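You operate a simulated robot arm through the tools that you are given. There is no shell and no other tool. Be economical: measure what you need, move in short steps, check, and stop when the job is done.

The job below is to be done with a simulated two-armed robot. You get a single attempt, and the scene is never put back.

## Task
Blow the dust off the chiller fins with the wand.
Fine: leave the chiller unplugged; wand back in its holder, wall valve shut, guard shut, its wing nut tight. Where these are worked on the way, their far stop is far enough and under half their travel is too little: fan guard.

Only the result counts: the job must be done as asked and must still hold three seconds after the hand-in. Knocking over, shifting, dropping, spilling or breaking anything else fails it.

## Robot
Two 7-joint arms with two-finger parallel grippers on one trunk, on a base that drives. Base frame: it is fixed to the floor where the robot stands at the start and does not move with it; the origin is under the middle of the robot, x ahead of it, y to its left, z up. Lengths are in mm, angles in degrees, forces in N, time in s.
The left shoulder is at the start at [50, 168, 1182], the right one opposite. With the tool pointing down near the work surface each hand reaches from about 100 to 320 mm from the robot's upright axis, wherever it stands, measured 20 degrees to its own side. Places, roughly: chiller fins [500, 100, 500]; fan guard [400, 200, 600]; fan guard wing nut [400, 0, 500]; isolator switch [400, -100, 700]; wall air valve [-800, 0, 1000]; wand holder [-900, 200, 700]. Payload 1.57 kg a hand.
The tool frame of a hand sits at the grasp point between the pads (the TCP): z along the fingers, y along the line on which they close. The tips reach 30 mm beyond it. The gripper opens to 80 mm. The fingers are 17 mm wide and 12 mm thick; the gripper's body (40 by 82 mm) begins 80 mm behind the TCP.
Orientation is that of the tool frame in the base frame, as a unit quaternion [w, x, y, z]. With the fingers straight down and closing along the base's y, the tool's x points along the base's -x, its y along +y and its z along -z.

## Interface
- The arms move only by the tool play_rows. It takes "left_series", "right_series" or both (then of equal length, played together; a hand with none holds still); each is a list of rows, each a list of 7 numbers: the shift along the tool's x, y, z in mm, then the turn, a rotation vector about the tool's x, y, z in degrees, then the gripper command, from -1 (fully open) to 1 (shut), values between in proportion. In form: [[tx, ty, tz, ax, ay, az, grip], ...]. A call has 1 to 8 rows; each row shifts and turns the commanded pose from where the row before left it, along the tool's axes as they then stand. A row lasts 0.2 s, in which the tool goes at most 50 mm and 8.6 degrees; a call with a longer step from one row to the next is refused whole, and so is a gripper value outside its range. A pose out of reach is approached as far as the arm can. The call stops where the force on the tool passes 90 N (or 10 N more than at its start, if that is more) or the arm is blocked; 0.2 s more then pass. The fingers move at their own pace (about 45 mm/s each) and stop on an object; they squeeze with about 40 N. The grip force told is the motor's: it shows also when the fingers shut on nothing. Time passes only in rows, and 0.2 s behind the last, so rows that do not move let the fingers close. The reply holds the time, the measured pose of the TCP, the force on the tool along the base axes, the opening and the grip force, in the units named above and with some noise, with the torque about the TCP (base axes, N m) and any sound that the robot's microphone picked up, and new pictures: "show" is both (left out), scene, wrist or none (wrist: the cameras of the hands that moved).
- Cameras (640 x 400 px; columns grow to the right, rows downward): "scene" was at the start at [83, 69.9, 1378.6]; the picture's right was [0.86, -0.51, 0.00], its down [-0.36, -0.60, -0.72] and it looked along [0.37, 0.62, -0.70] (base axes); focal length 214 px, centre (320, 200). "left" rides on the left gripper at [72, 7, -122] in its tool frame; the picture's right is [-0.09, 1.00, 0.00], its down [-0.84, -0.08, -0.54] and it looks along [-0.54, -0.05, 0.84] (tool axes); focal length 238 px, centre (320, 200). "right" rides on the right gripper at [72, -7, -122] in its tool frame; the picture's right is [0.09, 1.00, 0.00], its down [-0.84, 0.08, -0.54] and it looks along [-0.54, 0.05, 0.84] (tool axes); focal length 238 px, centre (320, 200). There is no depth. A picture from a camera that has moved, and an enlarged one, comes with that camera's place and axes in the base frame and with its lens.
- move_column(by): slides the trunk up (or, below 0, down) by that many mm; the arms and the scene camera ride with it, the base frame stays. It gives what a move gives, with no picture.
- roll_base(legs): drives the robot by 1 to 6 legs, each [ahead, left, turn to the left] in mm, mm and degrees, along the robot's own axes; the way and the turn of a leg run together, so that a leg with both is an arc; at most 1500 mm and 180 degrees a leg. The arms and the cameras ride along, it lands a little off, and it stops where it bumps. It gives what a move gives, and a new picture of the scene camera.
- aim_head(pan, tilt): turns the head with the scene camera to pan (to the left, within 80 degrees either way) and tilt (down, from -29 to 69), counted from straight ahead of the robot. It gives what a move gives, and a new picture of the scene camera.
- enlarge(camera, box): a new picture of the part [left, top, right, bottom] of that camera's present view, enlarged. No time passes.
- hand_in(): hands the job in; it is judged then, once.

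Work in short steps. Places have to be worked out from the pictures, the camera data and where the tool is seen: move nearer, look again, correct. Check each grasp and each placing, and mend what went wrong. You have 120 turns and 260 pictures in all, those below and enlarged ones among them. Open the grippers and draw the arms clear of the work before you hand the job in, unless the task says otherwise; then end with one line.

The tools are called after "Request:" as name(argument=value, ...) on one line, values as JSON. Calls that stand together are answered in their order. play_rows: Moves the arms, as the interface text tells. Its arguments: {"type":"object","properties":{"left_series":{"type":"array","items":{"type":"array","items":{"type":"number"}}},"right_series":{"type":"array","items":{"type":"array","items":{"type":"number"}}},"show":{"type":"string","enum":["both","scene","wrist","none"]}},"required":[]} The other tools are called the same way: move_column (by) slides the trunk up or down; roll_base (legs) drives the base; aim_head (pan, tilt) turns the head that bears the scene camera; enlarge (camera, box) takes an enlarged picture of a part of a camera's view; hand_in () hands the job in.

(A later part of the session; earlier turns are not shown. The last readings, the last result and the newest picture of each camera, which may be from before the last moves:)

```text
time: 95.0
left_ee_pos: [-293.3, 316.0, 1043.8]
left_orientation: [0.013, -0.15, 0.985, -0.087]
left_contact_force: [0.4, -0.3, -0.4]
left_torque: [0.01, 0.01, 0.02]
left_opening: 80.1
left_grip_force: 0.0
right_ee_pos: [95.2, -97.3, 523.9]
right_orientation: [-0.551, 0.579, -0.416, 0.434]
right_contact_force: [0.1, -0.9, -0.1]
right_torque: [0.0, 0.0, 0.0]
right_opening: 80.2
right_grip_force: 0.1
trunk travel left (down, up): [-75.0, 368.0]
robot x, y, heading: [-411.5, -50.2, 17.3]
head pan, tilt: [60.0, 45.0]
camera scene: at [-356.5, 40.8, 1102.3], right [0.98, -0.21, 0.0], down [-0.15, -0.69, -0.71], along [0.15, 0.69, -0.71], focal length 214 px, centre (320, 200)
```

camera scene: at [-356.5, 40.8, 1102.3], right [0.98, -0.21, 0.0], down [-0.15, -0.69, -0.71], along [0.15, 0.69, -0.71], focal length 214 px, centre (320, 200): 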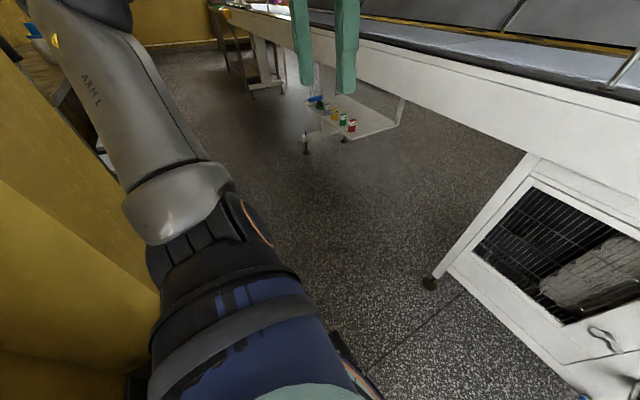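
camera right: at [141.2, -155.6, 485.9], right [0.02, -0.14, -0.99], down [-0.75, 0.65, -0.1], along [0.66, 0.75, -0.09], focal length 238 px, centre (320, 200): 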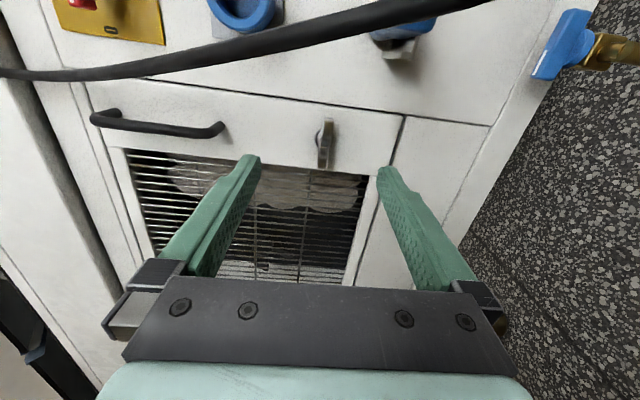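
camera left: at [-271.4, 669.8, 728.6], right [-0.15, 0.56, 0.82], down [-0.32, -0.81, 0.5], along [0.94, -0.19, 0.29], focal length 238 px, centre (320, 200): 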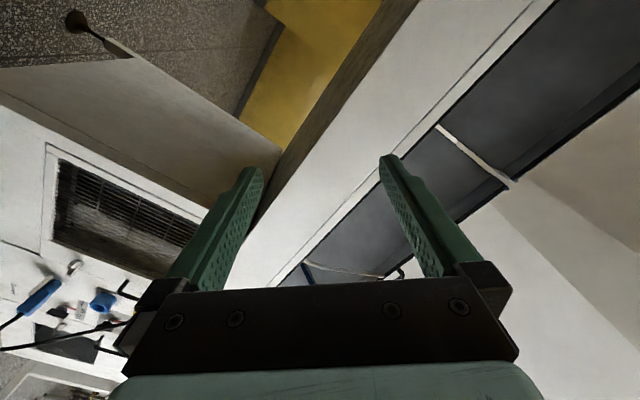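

Left is back in its tucked pose. Now the right hand rolls from −90 on to −270.

Request:
play_rows(right_series=[[0, 0, 0, 0, 0, -8.5, -1], [0, 0, 0, 0, 0, -8.5, -1], [0, 0, 0, 0, 0, -8.5, -1], [0, 0, 0, 0, 0, -8.5, -1], [0, 0, 0, 0, 0, -8.5, -1], [0, 0, 0, 0, 0, -8.5, -1], [0, 0, 0, 0, 0, -8.5, -1], [0, 0, 0, 0, 0, -8.5, -1]], show="none")

Request:
play_rows(right_series=[[0, 0, 0, 0, 0, -8.5, -1], [0, 0, 0, 0, 0, -8.5, -1], [0, 0, 0, 0, 0, -8.5, -1], [0, 0, 0, 0, 0, -8.5, -1], [0, 0, 0, 0, 0, -8.5, -1], [0, 0, 0, 0, 0, -8.5, -1], [0, 0, 0, 0, 0, -8.5, -1], [0, 0, 0, 0, 0, -8.5, -1]], show="none")

Request:
play_rows(right_series=[[0, 0, 0, 0, 0, -8.5, -1], [0, 0, 0, 0, 0, -8.5, -1], [0, 0, 0, 0, 0, -8.5, -1], [0, 0, 0, 0, 0, -8.5, -1], [0, 0, 0, 0, 0, -8.5, -1]], show="wrist")

Request:
move_column(by=-55)

```text
time: 96.8
left_ee_pos: [-293.9, 317.3, 1044.2]
left_orientation: [0.014, -0.15, 0.985, -0.086]
left_contact_force: [-0.4, -0.7, -0.5]
left_torque: [-0.01, 0.0, -0.02]
left_opening: 80.1
left_grip_force: 0.0
right_ee_pos: [98.1, -99.7, 526.6]
right_orientation: [-0.211, 0.713, -0.021, 0.669]
right_contact_force: [0.5, 0.9, 0.9]
right_torque: [0.03, 0.01, 0.03]
right_opening: 80.1
right_grip_force: 0.0
trunk travel left (down, up): [-75.0, 368.0]
robot x, y, heading: [-414.1, -51.8, 17.6]
head pan, tilt: [60.0, 45.0]
```

```text
time: 98.6
left_ee_pos: [-293.4, 314.7, 1044.4]
left_orientation: [0.015, -0.15, 0.985, -0.085]
left_contact_force: [0.4, 1.0, 0.7]
left_torque: [0.02, -0.02, -0.03]
left_opening: 79.9
left_grip_force: 0.0
right_ee_pos: [99.0, -101.9, 527.2]
right_orientation: [0.202, 0.601, 0.381, 0.673]
right_contact_force: [0.5, 1.0, -0.6]
right_torque: [0.02, -0.01, 0.0]
right_opening: 80.0
right_grip_force: 0.0
trunk travel left (down, up): [-75.0, 368.0]
robot x, y, heading: [-413.4, -48.7, 17.6]
head pan, tilt: [60.0, 45.0]
```

```text
time: 99.8
left_ee_pos: [-294.4, 315.3, 1044.4]
left_orientation: [0.015, -0.151, 0.985, -0.085]
left_contact_force: [0.2, -0.2, -0.7]
left_torque: [0.02, -0.02, 0.04]
left_opening: 80.0
left_grip_force: 0.1
right_ee_pos: [101.9, -105.0, 527.4]
right_orientation: [0.434, 0.42, 0.573, 0.553]
right_contact_force: [-0.2, 0.3, 0.0]
right_torque: [0.01, -0.01, -0.03]
right_opening: 79.9
right_grip_force: 0.1
trunk travel left (down, up): [-75.0, 368.0]
robot x, y, heading: [-409.3, -49.3, 17.7]
head pan, tilt: [60.0, 45.0]
camera right: at [-35.6, -68.8, 520.4], right [-0.02, 0.12, 0.99], down [-0.3, -0.95, 0.11], along [0.95, -0.29, 0.06], focal length 238 px, centre (320, 200)
```

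right: 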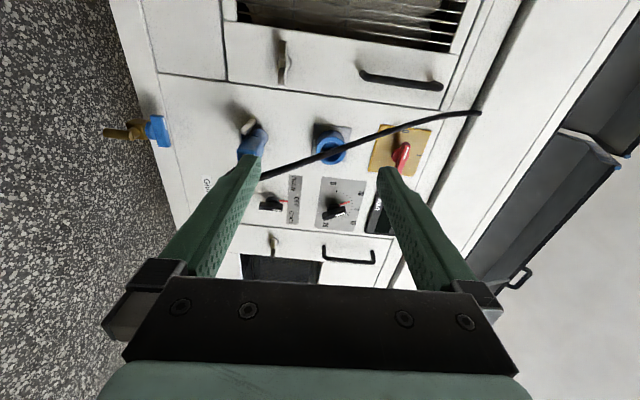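

```text
time: 100.7
left_ee_pos: [-293.6, 315.9, 987.8]
left_orientation: [0.014, -0.151, 0.985, -0.086]
left_contact_force: [-0.5, 0.1, -0.4]
left_torque: [-0.01, 0.05, -0.01]
left_opening: 80.1
left_grip_force: 0.1
right_ee_pos: [103.4, -103.7, 473.0]
right_orientation: [0.435, 0.422, 0.571, 0.554]
right_contact_force: [0.3, -0.2, -0.2]
right_torque: [-0.03, 0.02, 0.04]
right_opening: 79.6
right_grip_force: 0.1
trunk travel left (down, up): [-20.0, 423.0]
robot x, y, heading: [-414.6, -51.0, 17.5]
head pan, tilt: [60.0, 45.0]
```

Works. Nut triangulated ≈ (383,17,461). I drive left 31 and ahead 210, then correct the hand.

Request:
roll_base(legs=[[0, 31, 0], [205, 0, 0]])

Request:
play_rows(right_series=[[0, -12, 0, 0, 2, 1.7, -1], [0, 0, 0, 0, 0, 0, -1]], show="wrist")

```text
time: 102.8
left_ee_pos: [-110.3, 406.7, 988.0]
left_orientation: [0.013, -0.152, 0.985, -0.085]
left_contact_force: [0.3, -0.9, 0.1]
left_torque: [0.02, 0.05, -0.02]
left_opening: 80.0
left_grip_force: 0.1
right_ee_pos: [287.7, -11.0, 472.2]
right_orientation: [0.432, 0.423, 0.571, 0.555]
right_contact_force: [-0.1, -0.6, -0.4]
right_torque: [0.01, 0.0, -0.01]
right_opening: 80.0
right_grip_force: 0.0
trunk travel left (down, up): [-20.0, 423.0]
robot x, y, heading: [-228.9, 42.9, 17.7]
head pan, tilt: [60.0, 45.0]
camera scene: at [-171.8, 131.5, 1047.3], right [0.98, -0.21, 0.0], down [-0.15, -0.69, -0.71], along [0.15, 0.69, -0.71], focal length 214 px, centre (320, 200)
```

scene: 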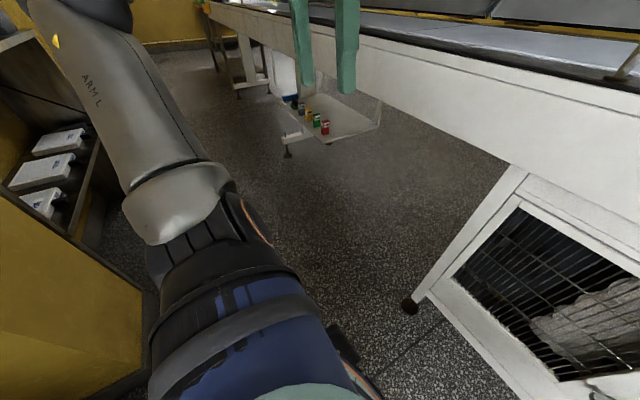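

```text
time: 103.4
left_ee_pos: [-112.8, 408.4, 988.2]
left_orientation: [0.014, -0.151, 0.985, -0.086]
left_contact_force: [0.2, -0.6, 0.4]
left_torque: [0.0, -0.04, -0.02]
left_opening: 80.3
left_grip_force: 0.0
right_ee_pos: [287.0, -10.8, 461.9]
right_orientation: [0.416, 0.42, 0.573, 0.568]
right_contact_force: [-0.8, 0.3, 0.1]
right_torque: [-0.01, -0.02, -0.03]
right_opening: 79.8
right_grip_force: 0.0
trunk travel left (down, up): [-20.0, 423.0]
robot x, y, heading: [-231.4, 41.9, 17.8]
head pan, tilt: [60.0, 45.0]
camera right: at [148.7, 20.2, 456.8], right [-0.02, 0.09, 1.0], down [-0.26, -0.96, 0.08], along [0.96, -0.26, 0.04], focal length 238 px, centre (320, 200)
```

right: 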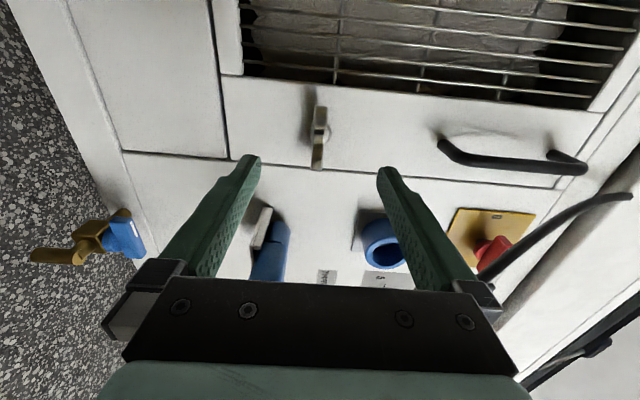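

Aligned (nut within 2 mm laterally, 100 mm ahead). I advance 82 mm with fingers open above and below the wings.

Request:
play_rows(right_series=[[1, 0, 30, 0, 0, 0, -1], [0, 0, 30, 0, 0, 0, -1], [0, 0, 22, 0, 0, 0, -1], [0, 0, 0, 0, 0, 0, -1]], show="wrist")

```text
time: 104.4
left_ee_pos: [-110.5, 408.3, 988.6]
left_orientation: [0.014, -0.152, 0.985, -0.086]
left_contact_force: [-0.4, 0.1, 0.3]
left_torque: [0.03, -0.03, -0.02]
left_opening: 79.9
left_grip_force: 0.0
right_ee_pos: [365.5, 17.8, 462.5]
right_orientation: [0.415, 0.42, 0.573, 0.569]
right_contact_force: [0.2, -0.5, 0.1]
right_torque: [-0.01, -0.05, 0.01]
right_opening: 80.0
right_grip_force: 0.1
trunk travel left (down, up): [-20.0, 423.0]
robot x, y, heading: [-231.7, 39.0, 18.1]
head pan, tilt: [60.0, 45.0]
camera right: at [227.7, 48.6, 457.0], right [-0.02, 0.09, 1.0], down [-0.26, -0.96, 0.08], along [0.96, -0.26, 0.04], focal length 238 px, centre (320, 200)
```

right: 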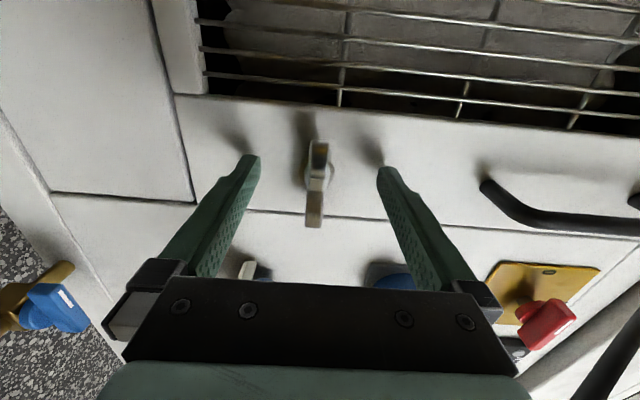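

The wings are between the fingertips. Close the gripper.

Request:
play_rows(right_series=[[0, 0, 0, 0, 0, 0, 1], [0, 0, 0, 0, 0, 0, 1], [0, 0, 0, 0, 0, 0, 1], [0, 0, 0, 0, 0, 0, 1], [0, 0, 0, 0, 0, 0, 1]], show="wrist")

```text
time: 105.6
left_ee_pos: [-111.7, 408.3, 988.6]
left_orientation: [0.014, -0.151, 0.985, -0.086]
left_contact_force: [1.0, 0.2, 0.4]
left_torque: [0.01, 0.03, -0.03]
left_opening: 80.1
left_grip_force: 0.0
right_ee_pos: [363.5, 16.9, 460.8]
right_orientation: [0.415, 0.421, 0.573, 0.568]
right_contact_force: [-0.8, 0.0, -6.8]
right_torque: [0.02, 0.18, -0.02]
right_opening: 17.7
right_grip_force: 25.3
trunk travel left (down, up): [-20.0, 423.0]
robot x, y, heading: [-228.0, 43.9, 17.9]
head pan, tilt: [60.0, 45.0]
camera right: at [226.9, 48.3, 455.8], right [-0.02, 0.09, 1.0], down [-0.26, -0.96, 0.08], along [0.96, -0.26, 0.04], focal length 238 px, centre (320, 200)
```

right: 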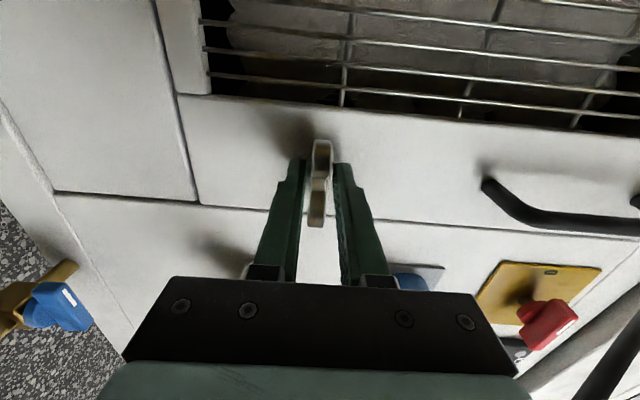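

Gripped on the hub (17.7 mm). I turn counter‑clockwise (negative about tool z) gently.

Request:
play_rows(right_series=[[0, 0, 0, 0, 0, -7, 1], [0, 0, 0, 0, 0, -7, 1], [0, 0, 0, 0, 0, -7, 1], [0, 0, 0, 0, 0, -7, 1]], show="wrist")

```text
time: 106.6
left_ee_pos: [-110.1, 409.0, 988.2]
left_orientation: [0.013, -0.152, 0.985, -0.086]
left_contact_force: [0.8, -0.1, -0.8]
left_torque: [0.01, 0.01, 0.01]
left_opening: 80.1
left_grip_force: 0.1
right_ee_pos: [364.0, 16.5, 457.6]
right_orientation: [0.54, 0.267, 0.66, 0.45]
right_contact_force: [0.4, 5.8, -17.4]
right_torque: [0.01, 0.34, -0.15]
right_opening: 17.3
right_grip_force: 32.2
trunk travel left (down, up): [-20.0, 423.0]
robot x, y, heading: [-230.4, 39.3, 18.0]
head pan, tilt: [60.0, 45.0]
camera right: at [229.1, 35.7, 420.6], right [-0.15, 0.53, 0.84], down [-0.3, -0.83, 0.47], along [0.94, -0.17, 0.28], focal length 238 px, centre (320, 200)
```

right: 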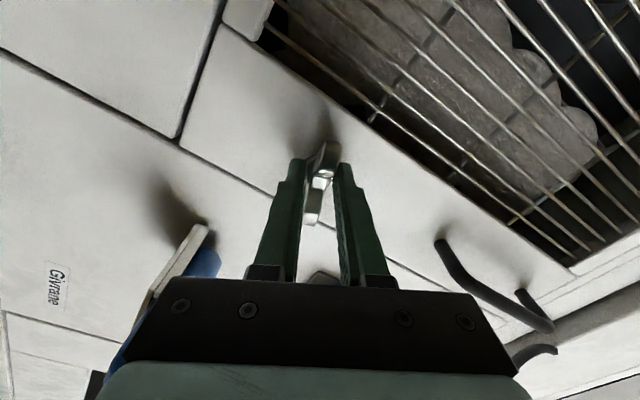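

The nut turns along (wings slightly lagging). I continue to the roll limit.

Request:
play_rows(right_series=[[0, 0, 0, 0, 0, -7, 1], [0, 0, 0, 0, 0, -7, 1], [0, 0, 0, 0, 0, -7, 1], [0, 0, 0, 0, 0, -7, 1], [0, 0, 0, 0, 0, -7, 1]], show="wrist")

```text
time: 107.8
left_ee_pos: [-116.0, 404.9, 991.6]
left_orientation: [0.017, -0.152, 0.985, -0.084]
left_contact_force: [0.0, -0.7, -0.3]
left_torque: [0.0, 0.0, 0.0]
left_opening: 80.2
left_grip_force: 0.1
right_ee_pos: [371.9, -0.7, 471.6]
right_orientation: [0.665, 0.042, 0.7, 0.257]
right_contact_force: [-17.7, 46.5, 20.5]
right_torque: [0.72, 0.13, -0.5]
right_opening: 18.6
right_grip_force: 32.8
trunk travel left (down, up): [-20.0, 423.0]
robot x, y, heading: [-230.2, 44.7, 18.0]
head pan, tilt: [60.0, 45.0]
camera right: at [249.8, -14.5, 402.7], right [-0.29, 0.9, 0.33], down [-0.45, -0.43, 0.78], along [0.85, 0.08, 0.53], focal length 238 px, centre (320, 200)
```

right: 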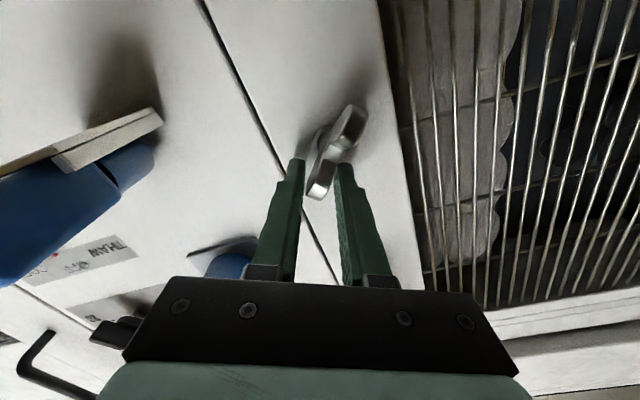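

The wrist limit pushed the hand sideways. I open and back out straight, then inspect the nut.

Request:
play_rows(right_series=[[0, 0, 0, 0, 0, 0, -1], [0, 0, 0, 0, 0, 0, -1], [0, 0, 0, 0, 0, 0, -1], [0, 0, -30, 0, 0, 0, -1], [0, 0, -40, 0, 0, 0, -1], [0, 0, -10, 0, 0, 0, -1]], show="wrist")

```text
time: 109.4
left_ee_pos: [-110.9, 408.3, 988.5]
left_orientation: [0.015, -0.152, 0.985, -0.086]
left_contact_force: [-0.7, -0.8, 0.7]
left_torque: [0.01, 0.0, -0.02]
left_opening: 79.8
left_grip_force: 0.0
right_ee_pos: [305.0, -34.9, 468.2]
right_orientation: [0.668, 0.049, 0.7, 0.246]
right_contact_force: [-0.3, 0.7, -0.2]
right_torque: [0.0, -0.03, -0.02]
right_opening: 80.0
right_grip_force: 0.0
trunk travel left (down, up): [-20.0, 423.0]
robot x, y, heading: [-229.2, 40.5, 17.8]
head pan, tilt: [60.0, 45.0]
stopped in row 6 (right hand): the arm was blocked; the commanded pose is now the measured one
camera right: at [182.4, -47.4, 399.5], right [-0.27, 0.91, 0.33], down [-0.46, -0.42, 0.79], along [0.85, 0.06, 0.52], focal length 238 px, centre (320, 200)
```

right: 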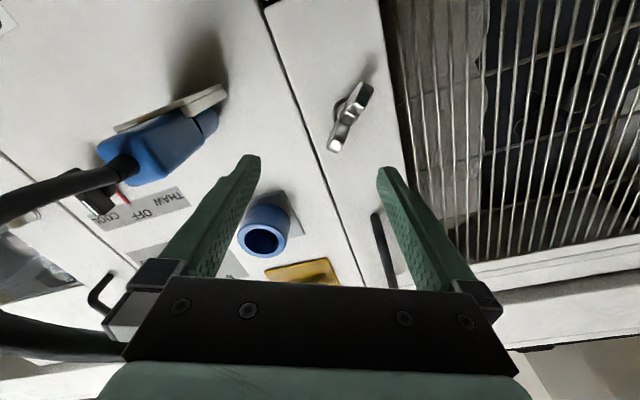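

The nut turned ~42° CCW. I rotate the wrist back +200° (to about −132) to regrasp with a long sweep ahead.

Request:
play_rows(right_series=[[0, 0, 0, 0, 0, 8.5, -1], [0, 0, 0, 0, 0, 8.5, -1], [0, 0, 0, 0, 0, 8.5, -1], [0, 0, 0, 0, 0, 8.5, -1], [0, 0, 0, 0, 0, 8.5, -1], [0, 0, 0, 0, 0, 8.5, -1], [0, 0, 0, 0, 0, 8.5, -1], [0, 0, 0, 0, 0, 8.5, -1]], show="none")

Request:
play_rows(right_series=[[0, 0, 0, 0, 0, 8.5, -1], [0, 0, 0, 0, 0, 8.5, -1], [0, 0, 0, 0, 0, 8.5, -1], [0, 0, 0, 0, 0, 8.5, -1], [0, 0, 0, 0, 0, 8.5, -1], [0, 0, 0, 0, 0, 8.5, -1], [0, 0, 0, 0, 0, 8.5, -1], [0, 0, 0, 0, 0, 8.5, -1]], show="none")

Request:
play_rows(right_series=[[0, 0, 0, 0, 0, 8.5, -1], [0, 0, 0, 0, 0, 8.5, -1], [0, 0, 0, 0, 0, 8.5, -1], [0, 0, 0, 0, 0, 8.5, -1], [0, 0, 0, 0, 0, 8.5, -1], [0, 0, 0, 0, 0, 8.5, -1], [0, 0, 0, 0, 0, 8.5, -1], [0, 0, 0, 0, 0, 8.5, -1]], show="wrist")

```text
time: 111.2
left_ee_pos: [-112.3, 409.3, 988.7]
left_orientation: [0.014, -0.151, 0.985, -0.086]
left_contact_force: [0.0, -0.6, -0.4]
left_torque: [0.01, 0.02, -0.01]
left_opening: 79.8
left_grip_force: 0.2
right_ee_pos: [304.1, -34.1, 468.0]
right_orientation: [0.415, 0.434, 0.552, 0.579]
right_contact_force: [-0.1, 0.3, 0.7]
right_torque: [0.0, 0.03, -0.01]
right_opening: 79.8
right_grip_force: 0.1
trunk travel left (down, up): [-20.0, 423.0]
robot x, y, heading: [-229.9, 40.8, 17.8]
head pan, tilt: [60.0, 45.0]
```

```text
time: 113.0
left_ee_pos: [-111.2, 408.2, 988.7]
left_orientation: [0.015, -0.152, 0.985, -0.086]
left_contact_force: [0.0, 0.3, -0.1]
left_torque: [-0.01, -0.02, 0.01]
left_opening: 80.0
left_grip_force: 0.1
right_ee_pos: [303.9, -33.6, 468.7]
right_orientation: [0.02, 0.669, 0.215, 0.712]
right_contact_force: [0.4, 0.1, -0.2]
right_torque: [-0.02, 0.01, 0.02]
right_opening: 80.0
right_grip_force: 0.0
trunk travel left (down, up): [-20.0, 423.0]
robot x, y, heading: [-226.5, 42.4, 17.9]
head pan, tilt: [60.0, 45.0]
```

```text
time: 114.8
left_ee_pos: [-112.3, 408.8, 988.0]
left_orientation: [0.014, -0.152, 0.984, -0.087]
left_contact_force: [-0.7, -0.4, -0.8]
left_torque: [0.02, 0.03, -0.02]
left_opening: 80.2
left_grip_force: 0.0
right_ee_pos: [303.7, -34.6, 469.7]
right_orientation: [-0.382, 0.675, -0.196, 0.601]
right_contact_force: [0.5, 0.3, 0.0]
right_torque: [0.0, 0.04, 0.0]
right_opening: 80.0
right_grip_force: 0.1
trunk travel left (down, up): [-20.0, 423.0]
robot x, y, heading: [-226.5, 40.6, 17.8]
head pan, tilt: [60.0, 45.0]
camera right: at [200.4, -117.0, 520.3], right [0.21, -0.7, -0.69], down [-0.67, 0.4, -0.62], along [0.71, 0.59, -0.38], focal length 238 px, centre (320, 200)
```

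right: 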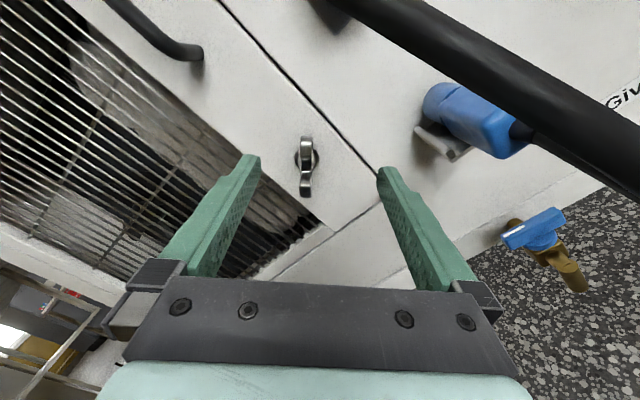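

Wings are now lined up with the pads. I shift left ~24 mm (away from the cable), then advance in and close.

Request:
play_rows(right_series=[[-12, -5, 0, 0.9, -1, 0, -1], [-12, -5, 0, 0, 0, 0, -1], [0, 0, 25, 0, 0, 0, -1], [0, 0, 25, 0, 0, 0, -1], [0, 0, 24, 0, 0, 0, -1], [0, 0, 0, 0, 0, 0, -1]], show="wrist")

```text
time: 116.2
left_ee_pos: [-111.7, 408.6, 988.3]
left_orientation: [0.014, -0.151, 0.985, -0.086]
left_contact_force: [0.0, 0.1, 0.2]
left_torque: [0.05, -0.03, -0.02]
left_opening: 80.1
left_grip_force: 0.1
right_ee_pos: [366.9, 11.5, 462.6]
right_orientation: [-0.387, 0.677, -0.186, 0.598]
right_contact_force: [-0.9, 0.2, -0.1]
right_torque: [-0.03, -0.03, -0.03]
right_opening: 79.9
right_grip_force: 0.1
trunk travel left (down, up): [-20.0, 423.0]
robot x, y, heading: [-228.5, 42.7, 17.6]
head pan, tilt: [60.0, 45.0]
camera right: at [264.9, -73.0, 514.2], right [0.23, -0.69, -0.68], down [-0.68, 0.39, -0.62], along [0.69, 0.61, -0.38], focal length 238 px, centre (320, 200)
```

right: 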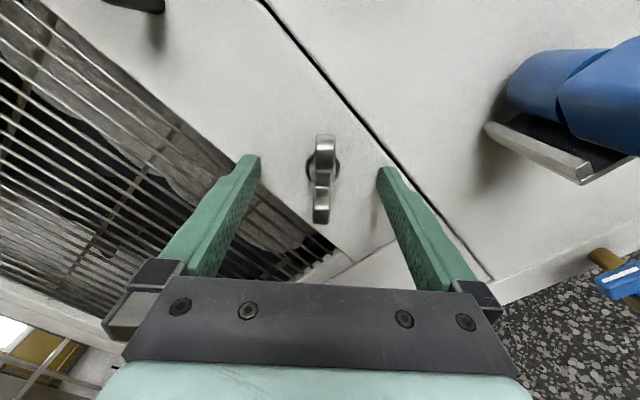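

Well centred. I advance 6 mm, close, and turn CCW in one go.

Request:
play_rows(right_series=[[0, 0, 6, 0, 0, 0, -1], [0, 0, 0, 0, 0, 0, 1], [0, 0, 0, 0, 0, 0, 1], [0, 0, 0, 0, 0, 0, 1], [0, 0, 0, 0, 0, 0, 1], [0, 0, 0, 0, 0, 0, 1], [0, 0, 0, 0, 0, -5, 1], [0, 0, 0, 0, 0, -8, 1]], show="none")

Request:
play_rows(right_series=[[0, 0, 0, 0, 0, -8, 1], [0, 0, 0, 0, 0, -8, 1], [0, 0, 0, 0, 0, -8, 1], [0, 0, 0, 0, 0, -8, 1], [0, 0, 0, 0, 0, -8, 1], [0, 0, 0, 0, 0, -8, 1], [0, 0, 0, 0, 0, -8, 1], [0, 0, 0, 0, 0, -8, 1]], show="wrist")

```text
time: 118.0
left_ee_pos: [-111.3, 408.9, 987.8]
left_orientation: [0.014, -0.151, 0.985, -0.086]
left_contact_force: [-0.2, -0.7, 0.4]
left_torque: [0.0, 0.01, 0.0]
left_opening: 80.1
left_grip_force: 0.1
right_ee_pos: [373.1, 12.4, 460.8]
right_orientation: [-0.317, 0.695, -0.109, 0.637]
right_contact_force: [0.2, -4.4, -4.8]
right_torque: [-0.1, 0.36, 0.03]
right_opening: 19.4
right_grip_force: 33.6
trunk travel left (down, up): [-20.0, 423.0]
robot x, y, heading: [-229.1, 39.7, 17.9]
head pan, tilt: [60.0, 45.0]
```

```text
time: 119.8
left_ee_pos: [-112.2, 409.2, 989.1]
left_orientation: [0.015, -0.151, 0.985, -0.085]
left_contact_force: [-0.3, 0.5, 0.2]
left_torque: [0.02, 0.01, 0.04]
left_opening: 79.7
left_grip_force: 0.1
right_ee_pos: [373.7, 14.2, 461.6]
right_orientation: [0.067, 0.647, 0.274, 0.708]
right_contact_force: [-5.2, -7.0, -2.1]
right_torque: [1.27, 0.61, 0.64]
right_opening: 21.7
right_grip_force: 34.6
trunk travel left (down, up): [-20.0, 423.0]
robot x, y, heading: [-229.7, 39.8, 17.5]
head pan, tilt: [60.0, 45.0]
camera right: at [244.2, 14.6, 520.2], right [0.24, -0.8, 0.55], down [-0.37, -0.61, -0.71], along [0.9, -0.03, -0.44], focal length 238 px, centre (320, 200)
```

right: 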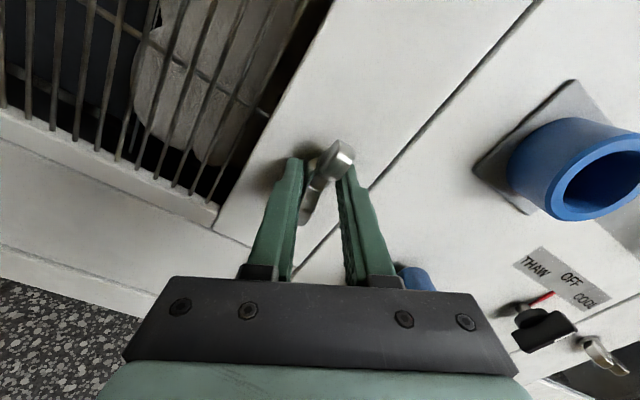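

Torque rises to ~1.4 N·m and the wings are now exactly vertical: a 90° stop, so the nut is undone. I release, back out, and roll the hand so the fingers close horizontally for the guard handle.

Request:
play_rows(right_series=[[0, 0, 0, 0, 0, 8, 1], [0, 0, 0, 0, 0, 8, -1], [0, 0, 0, 0, 0, 0, -1], [0, 0, 0, 0, 0, 0, -1], [0, 0, 0, 0, 0, 0, -1], [0, 0, -30, 0, 0, 0, -1], [0, 0, -40, 0, 0, 0, -1]], show="wrist")

Request:
play_rows(right_series=[[0, 0, -10, 0, 0, 8, -1], [0, 0, 0, 0, 0, 8, -1]], show="none")

Request:
move_column(by=185)

Request:
play_rows(right_series=[[0, 0, 0, 0, 0, 0, -1]], show="wrist")

```text
time: 121.4
left_ee_pos: [-111.2, 408.3, 988.5]
left_orientation: [0.014, -0.152, 0.985, -0.086]
left_contact_force: [-0.2, 0.0, -0.1]
left_torque: [0.0, 0.02, -0.03]
left_opening: 80.0
left_grip_force: 0.0
right_ee_pos: [305.6, -8.3, 458.6]
right_orientation: [-0.032, 0.678, 0.183, 0.711]
right_contact_force: [-0.3, -0.5, 0.8]
right_torque: [-0.03, 0.0, 0.02]
right_opening: 79.9
right_grip_force: 0.1
trunk travel left (down, up): [-20.0, 423.0]
robot x, y, heading: [-230.5, 38.2, 17.7]
head pan, tilt: [60.0, 45.0]
camera right: at [182.8, -23.0, 526.4], right [0.28, -0.91, 0.31], down [-0.43, -0.41, -0.81], along [0.86, 0.1, -0.5], focal length 238 px, centre (320, 200)
```

right: 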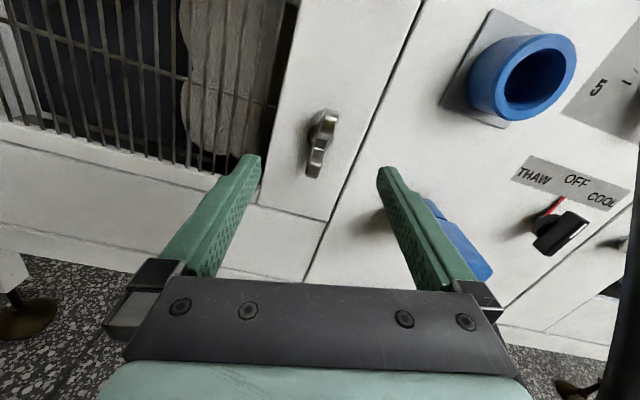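

```text
time: 122.0
left_ee_pos: [-111.1, 407.8, 988.6]
left_orientation: [0.015, -0.151, 0.985, -0.086]
left_contact_force: [-0.4, -1.1, -0.2]
left_torque: [0.01, -0.01, 0.02]
left_opening: 79.9
left_grip_force: 0.0
right_ee_pos: [296.5, -10.4, 458.6]
right_orientation: [-0.13, 0.697, 0.085, 0.7]
right_contact_force: [0.4, 0.2, -0.6]
right_torque: [0.01, -0.01, -0.03]
right_opening: 80.3
right_grip_force: 0.0
trunk travel left (down, up): [-20.0, 423.0]
robot x, y, heading: [-225.0, 40.6, 17.4]
head pan, tilt: [60.0, 45.0]
```

```text
time: 124.0
left_ee_pos: [-110.9, 408.5, 1173.7]
left_orientation: [0.014, -0.151, 0.985, -0.085]
left_contact_force: [0.4, -0.4, 0.5]
left_torque: [0.02, 0.0, -0.01]
left_opening: 80.1
left_grip_force: 0.1
right_ee_pos: [296.3, -9.9, 644.6]
right_orientation: [-0.128, 0.697, 0.086, 0.7]
right_contact_force: [0.8, -0.3, 0.3]
right_torque: [-0.01, -0.01, -0.03]
right_opening: 80.1
right_grip_force: 0.0
trunk travel left (down, up): [-205.0, 238.0]
robot x, y, heading: [-227.8, 40.8, 17.7]
head pan, tilt: [60.0, 45.0]
```

```text
time: 124.4
left_ee_pos: [-112.0, 408.2, 1172.8]
left_orientation: [0.014, -0.152, 0.985, -0.087]
left_contact_force: [0.6, -1.0, 0.5]
left_torque: [-0.01, -0.02, -0.02]
left_opening: 80.0
left_grip_force: 0.0
right_ee_pos: [297.2, -10.1, 644.1]
right_orientation: [-0.129, 0.697, 0.085, 0.7]
right_contact_force: [-0.4, -0.4, -0.1]
right_torque: [-0.04, 0.02, -0.01]
right_opening: 80.1
right_grip_force: 0.0
trunk travel left (down, up): [-205.0, 238.0]
robot x, y, heading: [-232.3, 46.1, 17.9]
head pan, tilt: [60.0, 45.0]
camera right: at [179.6, -45.1, 715.4], right [0.3, -0.95, 0.03], down [-0.5, -0.19, -0.85], along [0.81, 0.24, -0.53], focal length 238 px, centre (320, 200)
```

right: 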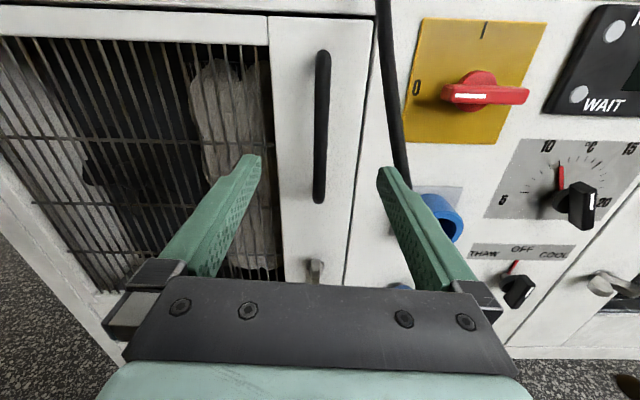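

Handle bar is straight ahead (l≈−100, z≈662). I part-close to 40 mm to stay clear of the cable and advance 65 mm.

Request:
play_rows(right_series=[[10, 0, 0, 0, 0, 3, 0], [0, 0, 0, 0, 0, 0, 0], [0, 0, 22, 0, 0, 0, 0], [0, 0, 22, 0, 0, 0, 0], [0, 0, 21, 0, 0, 0, 0], [0, 0, 0, 0, 0, 0, 0]], show="wrist")

```text
time: 125.8
left_ee_pos: [-110.6, 408.3, 1173.2]
left_orientation: [0.014, -0.151, 0.985, -0.086]
left_contact_force: [-0.5, 0.6, -0.8]
left_torque: [0.01, -0.02, -0.01]
left_opening: 79.9
left_grip_force: 0.1
right_ee_pos: [361.0, 7.7, 657.0]
right_orientation: [-0.148, 0.699, 0.068, 0.696]
right_contact_force: [-0.1, -0.7, -0.3]
right_torque: [0.03, -0.02, 0.01]
right_opening: 40.3
right_grip_force: 0.0
trunk travel left (down, up): [-205.0, 238.0]
robot x, y, heading: [-228.5, 42.3, 17.8]
head pan, tilt: [60.0, 45.0]
camera right: at [244.4, -32.6, 727.7], right [0.3, -0.95, -0.02], down [-0.51, -0.14, -0.85], along [0.8, 0.27, -0.53], focal length 238 px, centre (320, 200)
```

right: 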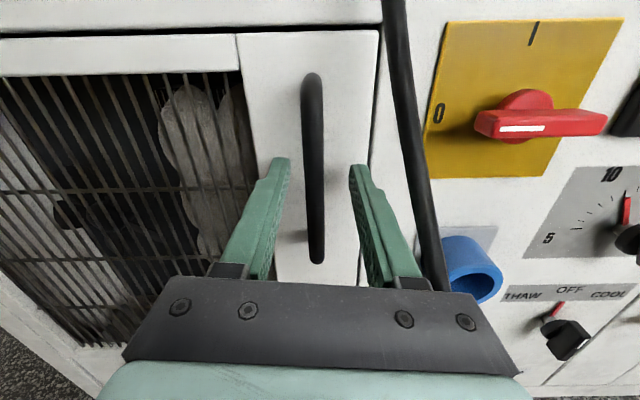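

The bar is between the fingers. Advance 8 mm and close.

Request:
play_rows(right_series=[[0, 0, 8, 0, 0, 0, 0], [0, 0, 0, 0, 0, 0, 1], [0, 0, 0, 0, 0, 0, 1], [0, 0, 0, 0, 0, 0, 1], [0, 0, 0, 0, 0, 0, 1]], show="none")

```text
time: 127.0
left_ee_pos: [-111.9, 409.0, 1172.6]
left_orientation: [0.014, -0.152, 0.984, -0.086]
left_contact_force: [-0.6, 0.3, 0.5]
left_torque: [-0.04, 0.01, 0.03]
left_opening: 80.2
left_grip_force: 0.0
right_ee_pos: [366.6, 12.4, 656.3]
right_orientation: [-0.149, 0.699, 0.07, 0.696]
right_contact_force: [-2.2, 11.0, 1.3]
right_torque: [-0.41, -0.2, -0.02]
right_opening: 13.3
right_grip_force: 30.1
trunk travel left (down, up): [-205.0, 238.0]
robot x, y, heading: [-230.4, 40.3, 17.5]
head pan, tilt: [60.0, 45.0]
```

Bar gripped (13 mm). I pull gently 60 mm, swiveling with a left-hinged door assumption, to confirm it opens.

Request:
play_rows(right_series=[[0, 0, -15, -2, 0, 0, 1], [0, -1, -15, -2, 0, 0, 1], [0, -1, -15, -2, 0, 0, 1], [0, -2, -15, -2, 0, 0, 1]], show="both")

```text
time: 128.0
left_ee_pos: [-112.4, 410.2, 1172.9]
left_orientation: [0.014, -0.152, 0.984, -0.086]
left_contact_force: [0.2, 0.3, 0.3]
left_torque: [-0.01, 0.01, 0.0]
left_opening: 80.0
left_grip_force: 0.1
right_ee_pos: [307.8, 3.3, 658.2]
right_orientation: [-0.102, 0.707, 0.023, 0.699]
right_contact_force: [-1.8, 26.1, 7.6]
right_torque: [-0.47, -0.3, 0.01]
right_opening: 13.5
right_grip_force: 30.3
trunk travel left (down, up): [-205.0, 238.0]
robot x, y, heading: [-230.1, 45.0, 18.0]
head pan, tilt: [60.0, 45.0]
camera scene: at [-174.4, 134.4, 1232.4], right [0.98, -0.21, 0.0], down [-0.15, -0.69, -0.71], along [0.15, 0.69, -0.71], focal length 214 px, centre (320, 200)
camera right: at [187.9, -19.5, 729.3], right [0.18, -0.98, -0.02], down [-0.54, -0.08, -0.84], along [0.82, 0.16, -0.54], focal length 238 px, centre (320, 200)
```

scene: 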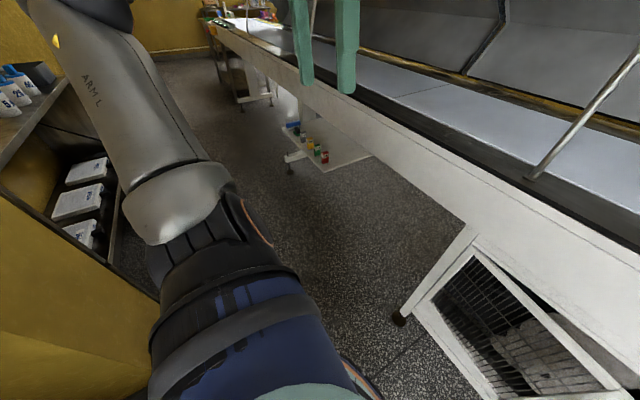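
right: 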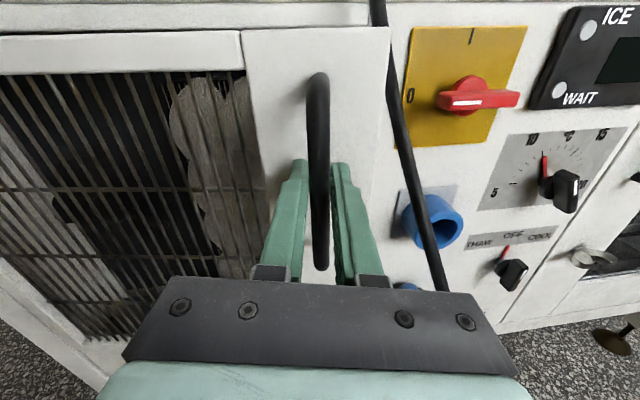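

The door opens as a left-hinged one (radius ≈370). I continue by swinging the whole robot about the hinge, 8° first, checking forces.

Request:
roll_base(legs=[[-22, 84, -8]])

```text
time: 129.1
left_ee_pos: [-100.7, 467.0, 1171.9]
left_orientation: [0.009, -0.079, 0.993, -0.087]
left_contact_force: [0.4, -0.1, 0.2]
left_torque: [-0.03, 0.02, 0.01]
left_opening: 80.0
left_grip_force: 0.0
right_ee_pos: [255.3, 5.2, 656.7]
right_orientation: [-0.052, 0.707, -0.026, 0.705]
right_contact_force: [3.4, 29.3, 8.7]
right_torque: [-0.54, 0.06, -0.12]
right_opening: 13.4
right_grip_force: 30.1
trunk travel left (down, up): [-205.0, 238.0]
robot x, y, heading: [-270.0, 115.4, 9.6]
head pan, tilt: [60.0, 45.0]
camera scene: at [-202.3, 203.2, 1232.2], right [0.94, -0.35, 0.0], down [-0.25, -0.66, -0.71], along [0.25, 0.66, -0.71], focal length 214 px, centre (320, 200)
```

scene: 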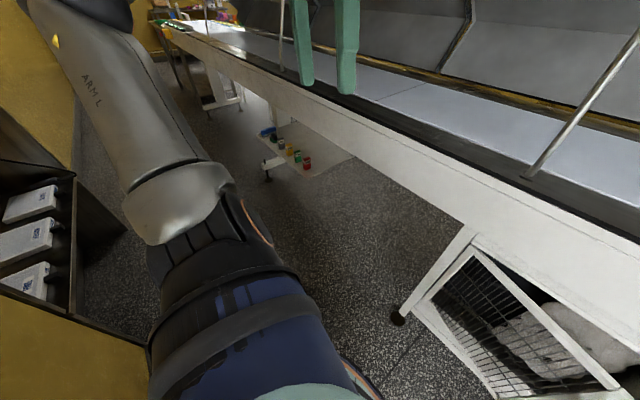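

Force unchanged and the bar follows the predicted arc. Continue three more 8° legs.

Request:
roll_base(legs=[[-22, 84, -8], [-22, 84, -8], [-22, 84, -8]])

```text
time: 131.6
left_ee_pos: [-29.0, 616.2, 1172.7]
left_orientation: [-0.01, 0.128, 0.988, -0.088]
left_contact_force: [-0.2, 0.6, 0.0]
left_torque: [-0.02, -0.01, -0.02]
left_opening: 79.9
left_grip_force: 0.1
right_ee_pos: [109.1, 50.5, 655.5]
right_orientation: [0.094, 0.686, -0.173, 0.7]
right_contact_force: [5.9, 12.3, 3.8]
right_torque: [-0.49, 0.24, -0.03]
right_opening: 13.6
right_grip_force: 30.3
trunk travel left (down, up): [-205.0, 238.0]
robot x, y, heading: [-324.1, 366.3, -14.6]
head pan, tilt: [60.0, 45.0]
camera scene: at [-228.3, 416.4, 1232.3], right [0.71, -0.7, 0.0], down [-0.5, -0.51, -0.71], along [0.5, 0.5, -0.71], focal length 214 px, centre (320, 200)
```

scene: 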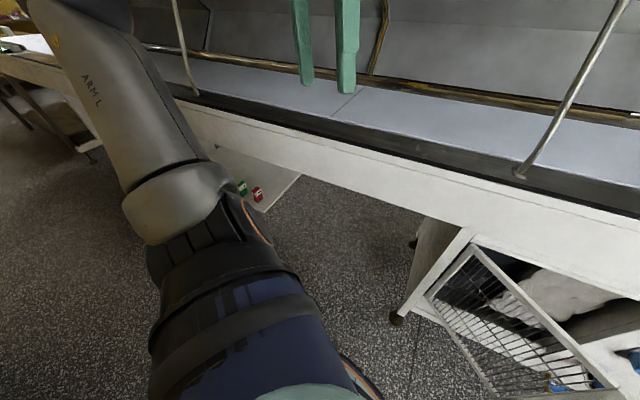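

Works nicely (~41° open). Two more legs with turn.

Request:
roll_base(legs=[[-22, 84, -8], [-22, 84, -8]])

Request:
enlarge(camera="right", box=[0, 0, 640, 400])

```text
time: 133.3
left_ee_pos: [50.4, 694.8, 1172.9]
left_orientation: [-0.022, 0.265, 0.96, -0.085]
left_contact_force: [-0.2, 0.1, 0.5]
left_torque: [-0.02, 0.01, -0.01]
left_opening: 80.1
left_grip_force: 0.0
right_ee_pos: [26.8, 115.2, 656.7]
right_orientation: [0.191, 0.655, -0.269, 0.68]
right_contact_force: [1.8, 2.3, 1.5]
right_torque: [-0.41, 0.31, -0.08]
right_opening: 13.5
right_grip_force: 30.4
trunk travel left (down, up): [-205.0, 238.0]
robot x, y, heading: [-304.1, 540.3, -30.9]
head pan, tilt: [60.0, 45.0]
camera scene: at [-196.0, 559.0, 1232.3], right [0.49, -0.87, 0.0], down [-0.62, -0.35, -0.71], along [0.62, 0.35, -0.71], focal length 214 px, centre (320, 200)
```

scene: 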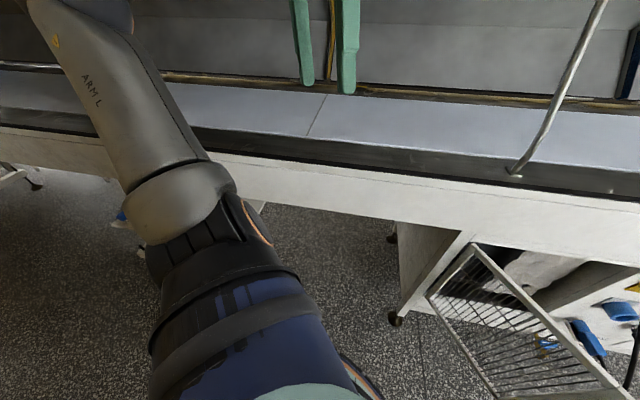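

```text
1.00 times, centred on (320, 200) of right
camera zoom: at [-69.8, 187.9, 729.1], right [-0.61, -0.79, -0.02], down [-0.42, 0.35, -0.84], along [0.67, -0.51, -0.54], focal length 238 px, centre (320, 200)
```

zoom: 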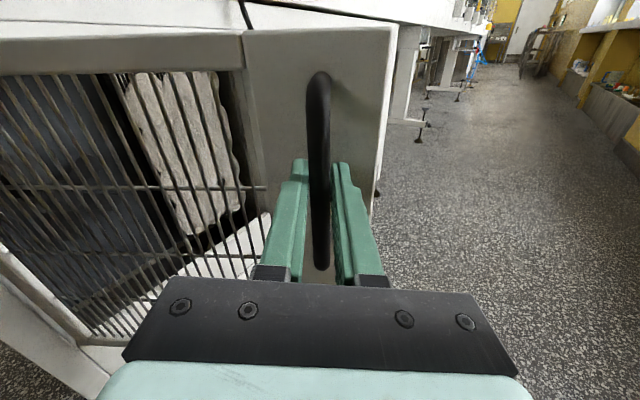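

About 57° open. Now I push further by translation only (handle swivels in the grip).

Request:
roll_base(legs=[[-66, 24, 0]])

Request:
roll_base(legs=[[-65, 40, 0]])

```text
time: 134.3
left_ee_pos: [6.1, 750.1, 1173.4]
left_orientation: [-0.022, 0.265, 0.96, -0.084]
left_contact_force: [-0.5, 0.3, -0.3]
left_torque: [0.0, -0.01, -0.01]
left_opening: 79.8
left_grip_force: 0.0
right_ee_pos: [-15.4, 171.0, 656.0]
right_orientation: [0.189, 0.656, -0.266, 0.681]
right_contact_force: [8.5, 7.3, 0.0]
right_torque: [-0.48, 0.19, 0.0]
right_opening: 13.6
right_grip_force: 30.2
trunk travel left (down, up): [-205.0, 238.0]
robot x, y, heading: [-348.3, 593.1, -30.8]
head pan, tilt: [60.0, 45.0]
camera scene: at [-240.6, 613.3, 1232.2], right [0.49, -0.87, 0.0], down [-0.62, -0.35, -0.71], along [0.62, 0.35, -0.71], focal length 214 px, centre (320, 200)
```

scene: 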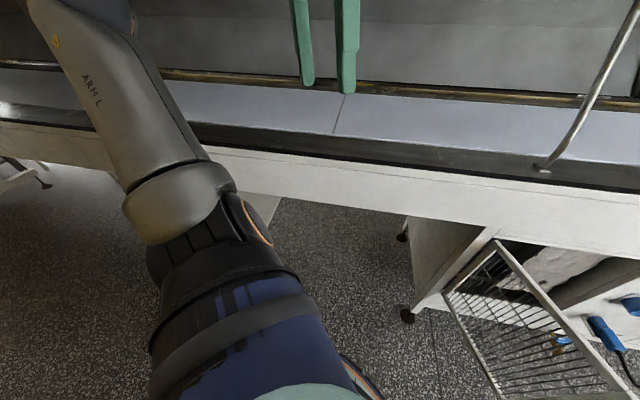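

```text
time: 135.4
left_ee_pos: [-28.8, 815.3, 1173.8]
left_orientation: [-0.023, 0.264, 0.96, -0.085]
left_contact_force: [-0.3, -0.1, 0.2]
left_torque: [0.03, 0.0, 0.04]
left_opening: 80.0
left_grip_force: 0.0
right_ee_pos: [-52.8, 236.6, 655.4]
right_orientation: [0.188, 0.656, -0.267, 0.681]
right_contact_force: [-1.5, 1.3, 0.2]
right_torque: [-0.54, 0.16, 0.03]
right_opening: 13.6
right_grip_force: 30.1
trunk travel left (down, up): [-205.0, 238.0]
robot x, y, heading: [-380.2, 658.4, -30.4]
head pan, tilt: [60.0, 45.0]
camera scene: at [-275.4, 679.3, 1232.3], right [0.49, -0.87, 0.0], down [-0.62, -0.35, -0.71], along [0.62, 0.35, -0.71], focal length 214 px, centre (320, 200)
```

scene: 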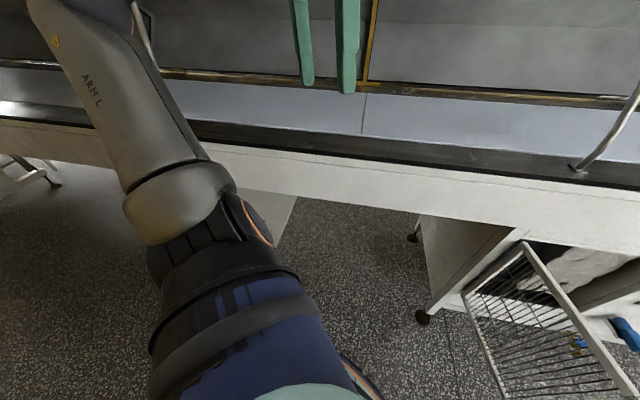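

About 80° open with low force. One more step towards its stop.

Request:
roll_base(legs=[[-41, 49, 0]])

Request:
enlarge(camera="right", box=[0, 0, 640, 400])

```text
time: 136.4
left_ee_pos: [-40.3, 878.5, 1174.9]
left_orientation: [-0.021, 0.265, 0.96, -0.084]
left_contact_force: [0.8, 0.2, -0.3]
left_torque: [0.01, 0.03, -0.05]
left_opening: 80.0
left_grip_force: 0.2
right_ee_pos: [-65.2, 294.6, 656.3]
right_orientation: [0.195, 0.653, -0.27, 0.68]
right_contact_force: [-45.0, -9.4, 1.4]
right_torque: [-0.31, 0.5, 0.01]
right_opening: 13.8
right_grip_force: 30.4
trunk travel left (down, up): [-205.0, 238.0]
robot x, y, heading: [-389.8, 723.4, -30.6]
head pan, tilt: [60.0, 45.0]
camera scene: at [-287.1, 741.1, 1232.6], right [0.49, -0.87, 0.0], down [-0.61, -0.35, -0.71], along [0.62, 0.35, -0.71], focal length 214 px, centre (320, 200)
```

scene: 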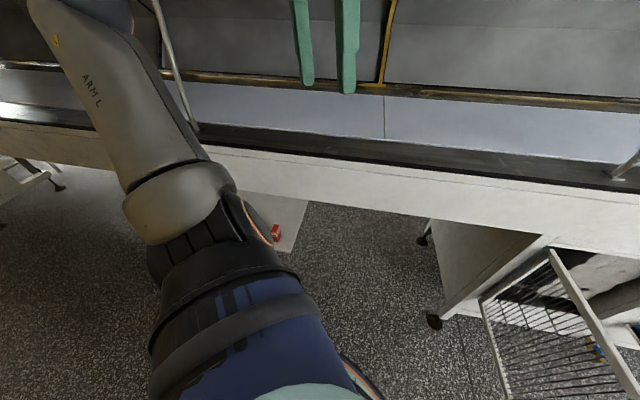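

```text
1.00 times, centred on (320, 200) of right
camera zoom: at [-161.1, 368.9, 728.2], right [-0.62, -0.78, -0.02], down [-0.41, 0.35, -0.84], along [0.66, -0.51, -0.54], focal length 238 px, centre (320, 200)
```

zoom: 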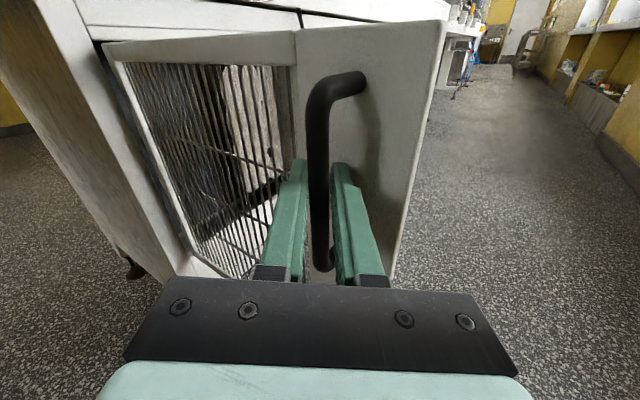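

Around 90° open. I release and withdraw from the handle.

Request:
play_rows(right_series=[[0, 0, 0, 0, 0, 0, -0.3], [0, 0, 0, 0, 0, 0, -0.3], [0, 0, 0, 0, 0, 0, -0.3], [0, 0, -30, 0, 0, 0, -0.3], [0, 0, -40, 0, 0, 0, -0.3], [0, 0, -30, 0, 0, 0, -0.3]], show="wrist")

```text
time: 137.8
left_ee_pos: [-36.8, 878.5, 1172.5]
left_orientation: [-0.022, 0.265, 0.96, -0.084]
left_contact_force: [0.2, -0.6, -0.2]
left_torque: [-0.01, -0.01, 0.0]
left_opening: 80.0
left_grip_force: 0.1
right_ee_pos: [-142.7, 358.7, 655.7]
right_orientation: [0.196, 0.654, -0.27, 0.679]
right_contact_force: [-0.5, 0.3, -0.1]
right_torque: [0.02, 0.04, -0.02]
right_opening: 52.2
right_grip_force: 0.1
trunk travel left (down, up): [-205.0, 238.0]
robot x, y, heading: [-388.6, 720.7, -30.5]
head pan, tilt: [60.0, 45.0]
camera right: at [-239.2, 433.5, 727.9], right [-0.62, -0.78, -0.02], down [-0.42, 0.35, -0.84], along [0.66, -0.52, -0.54], focal length 238 px, centre (320, 200)
```

right: 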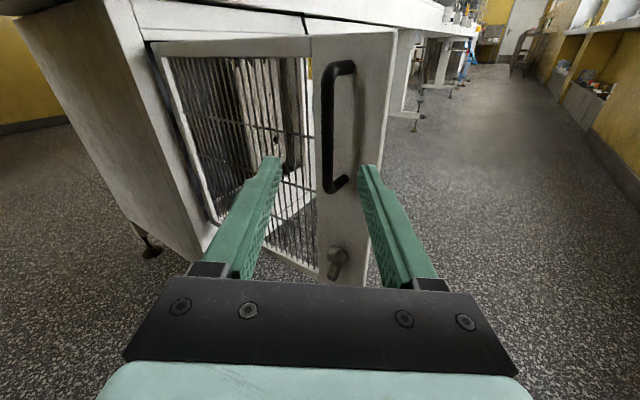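

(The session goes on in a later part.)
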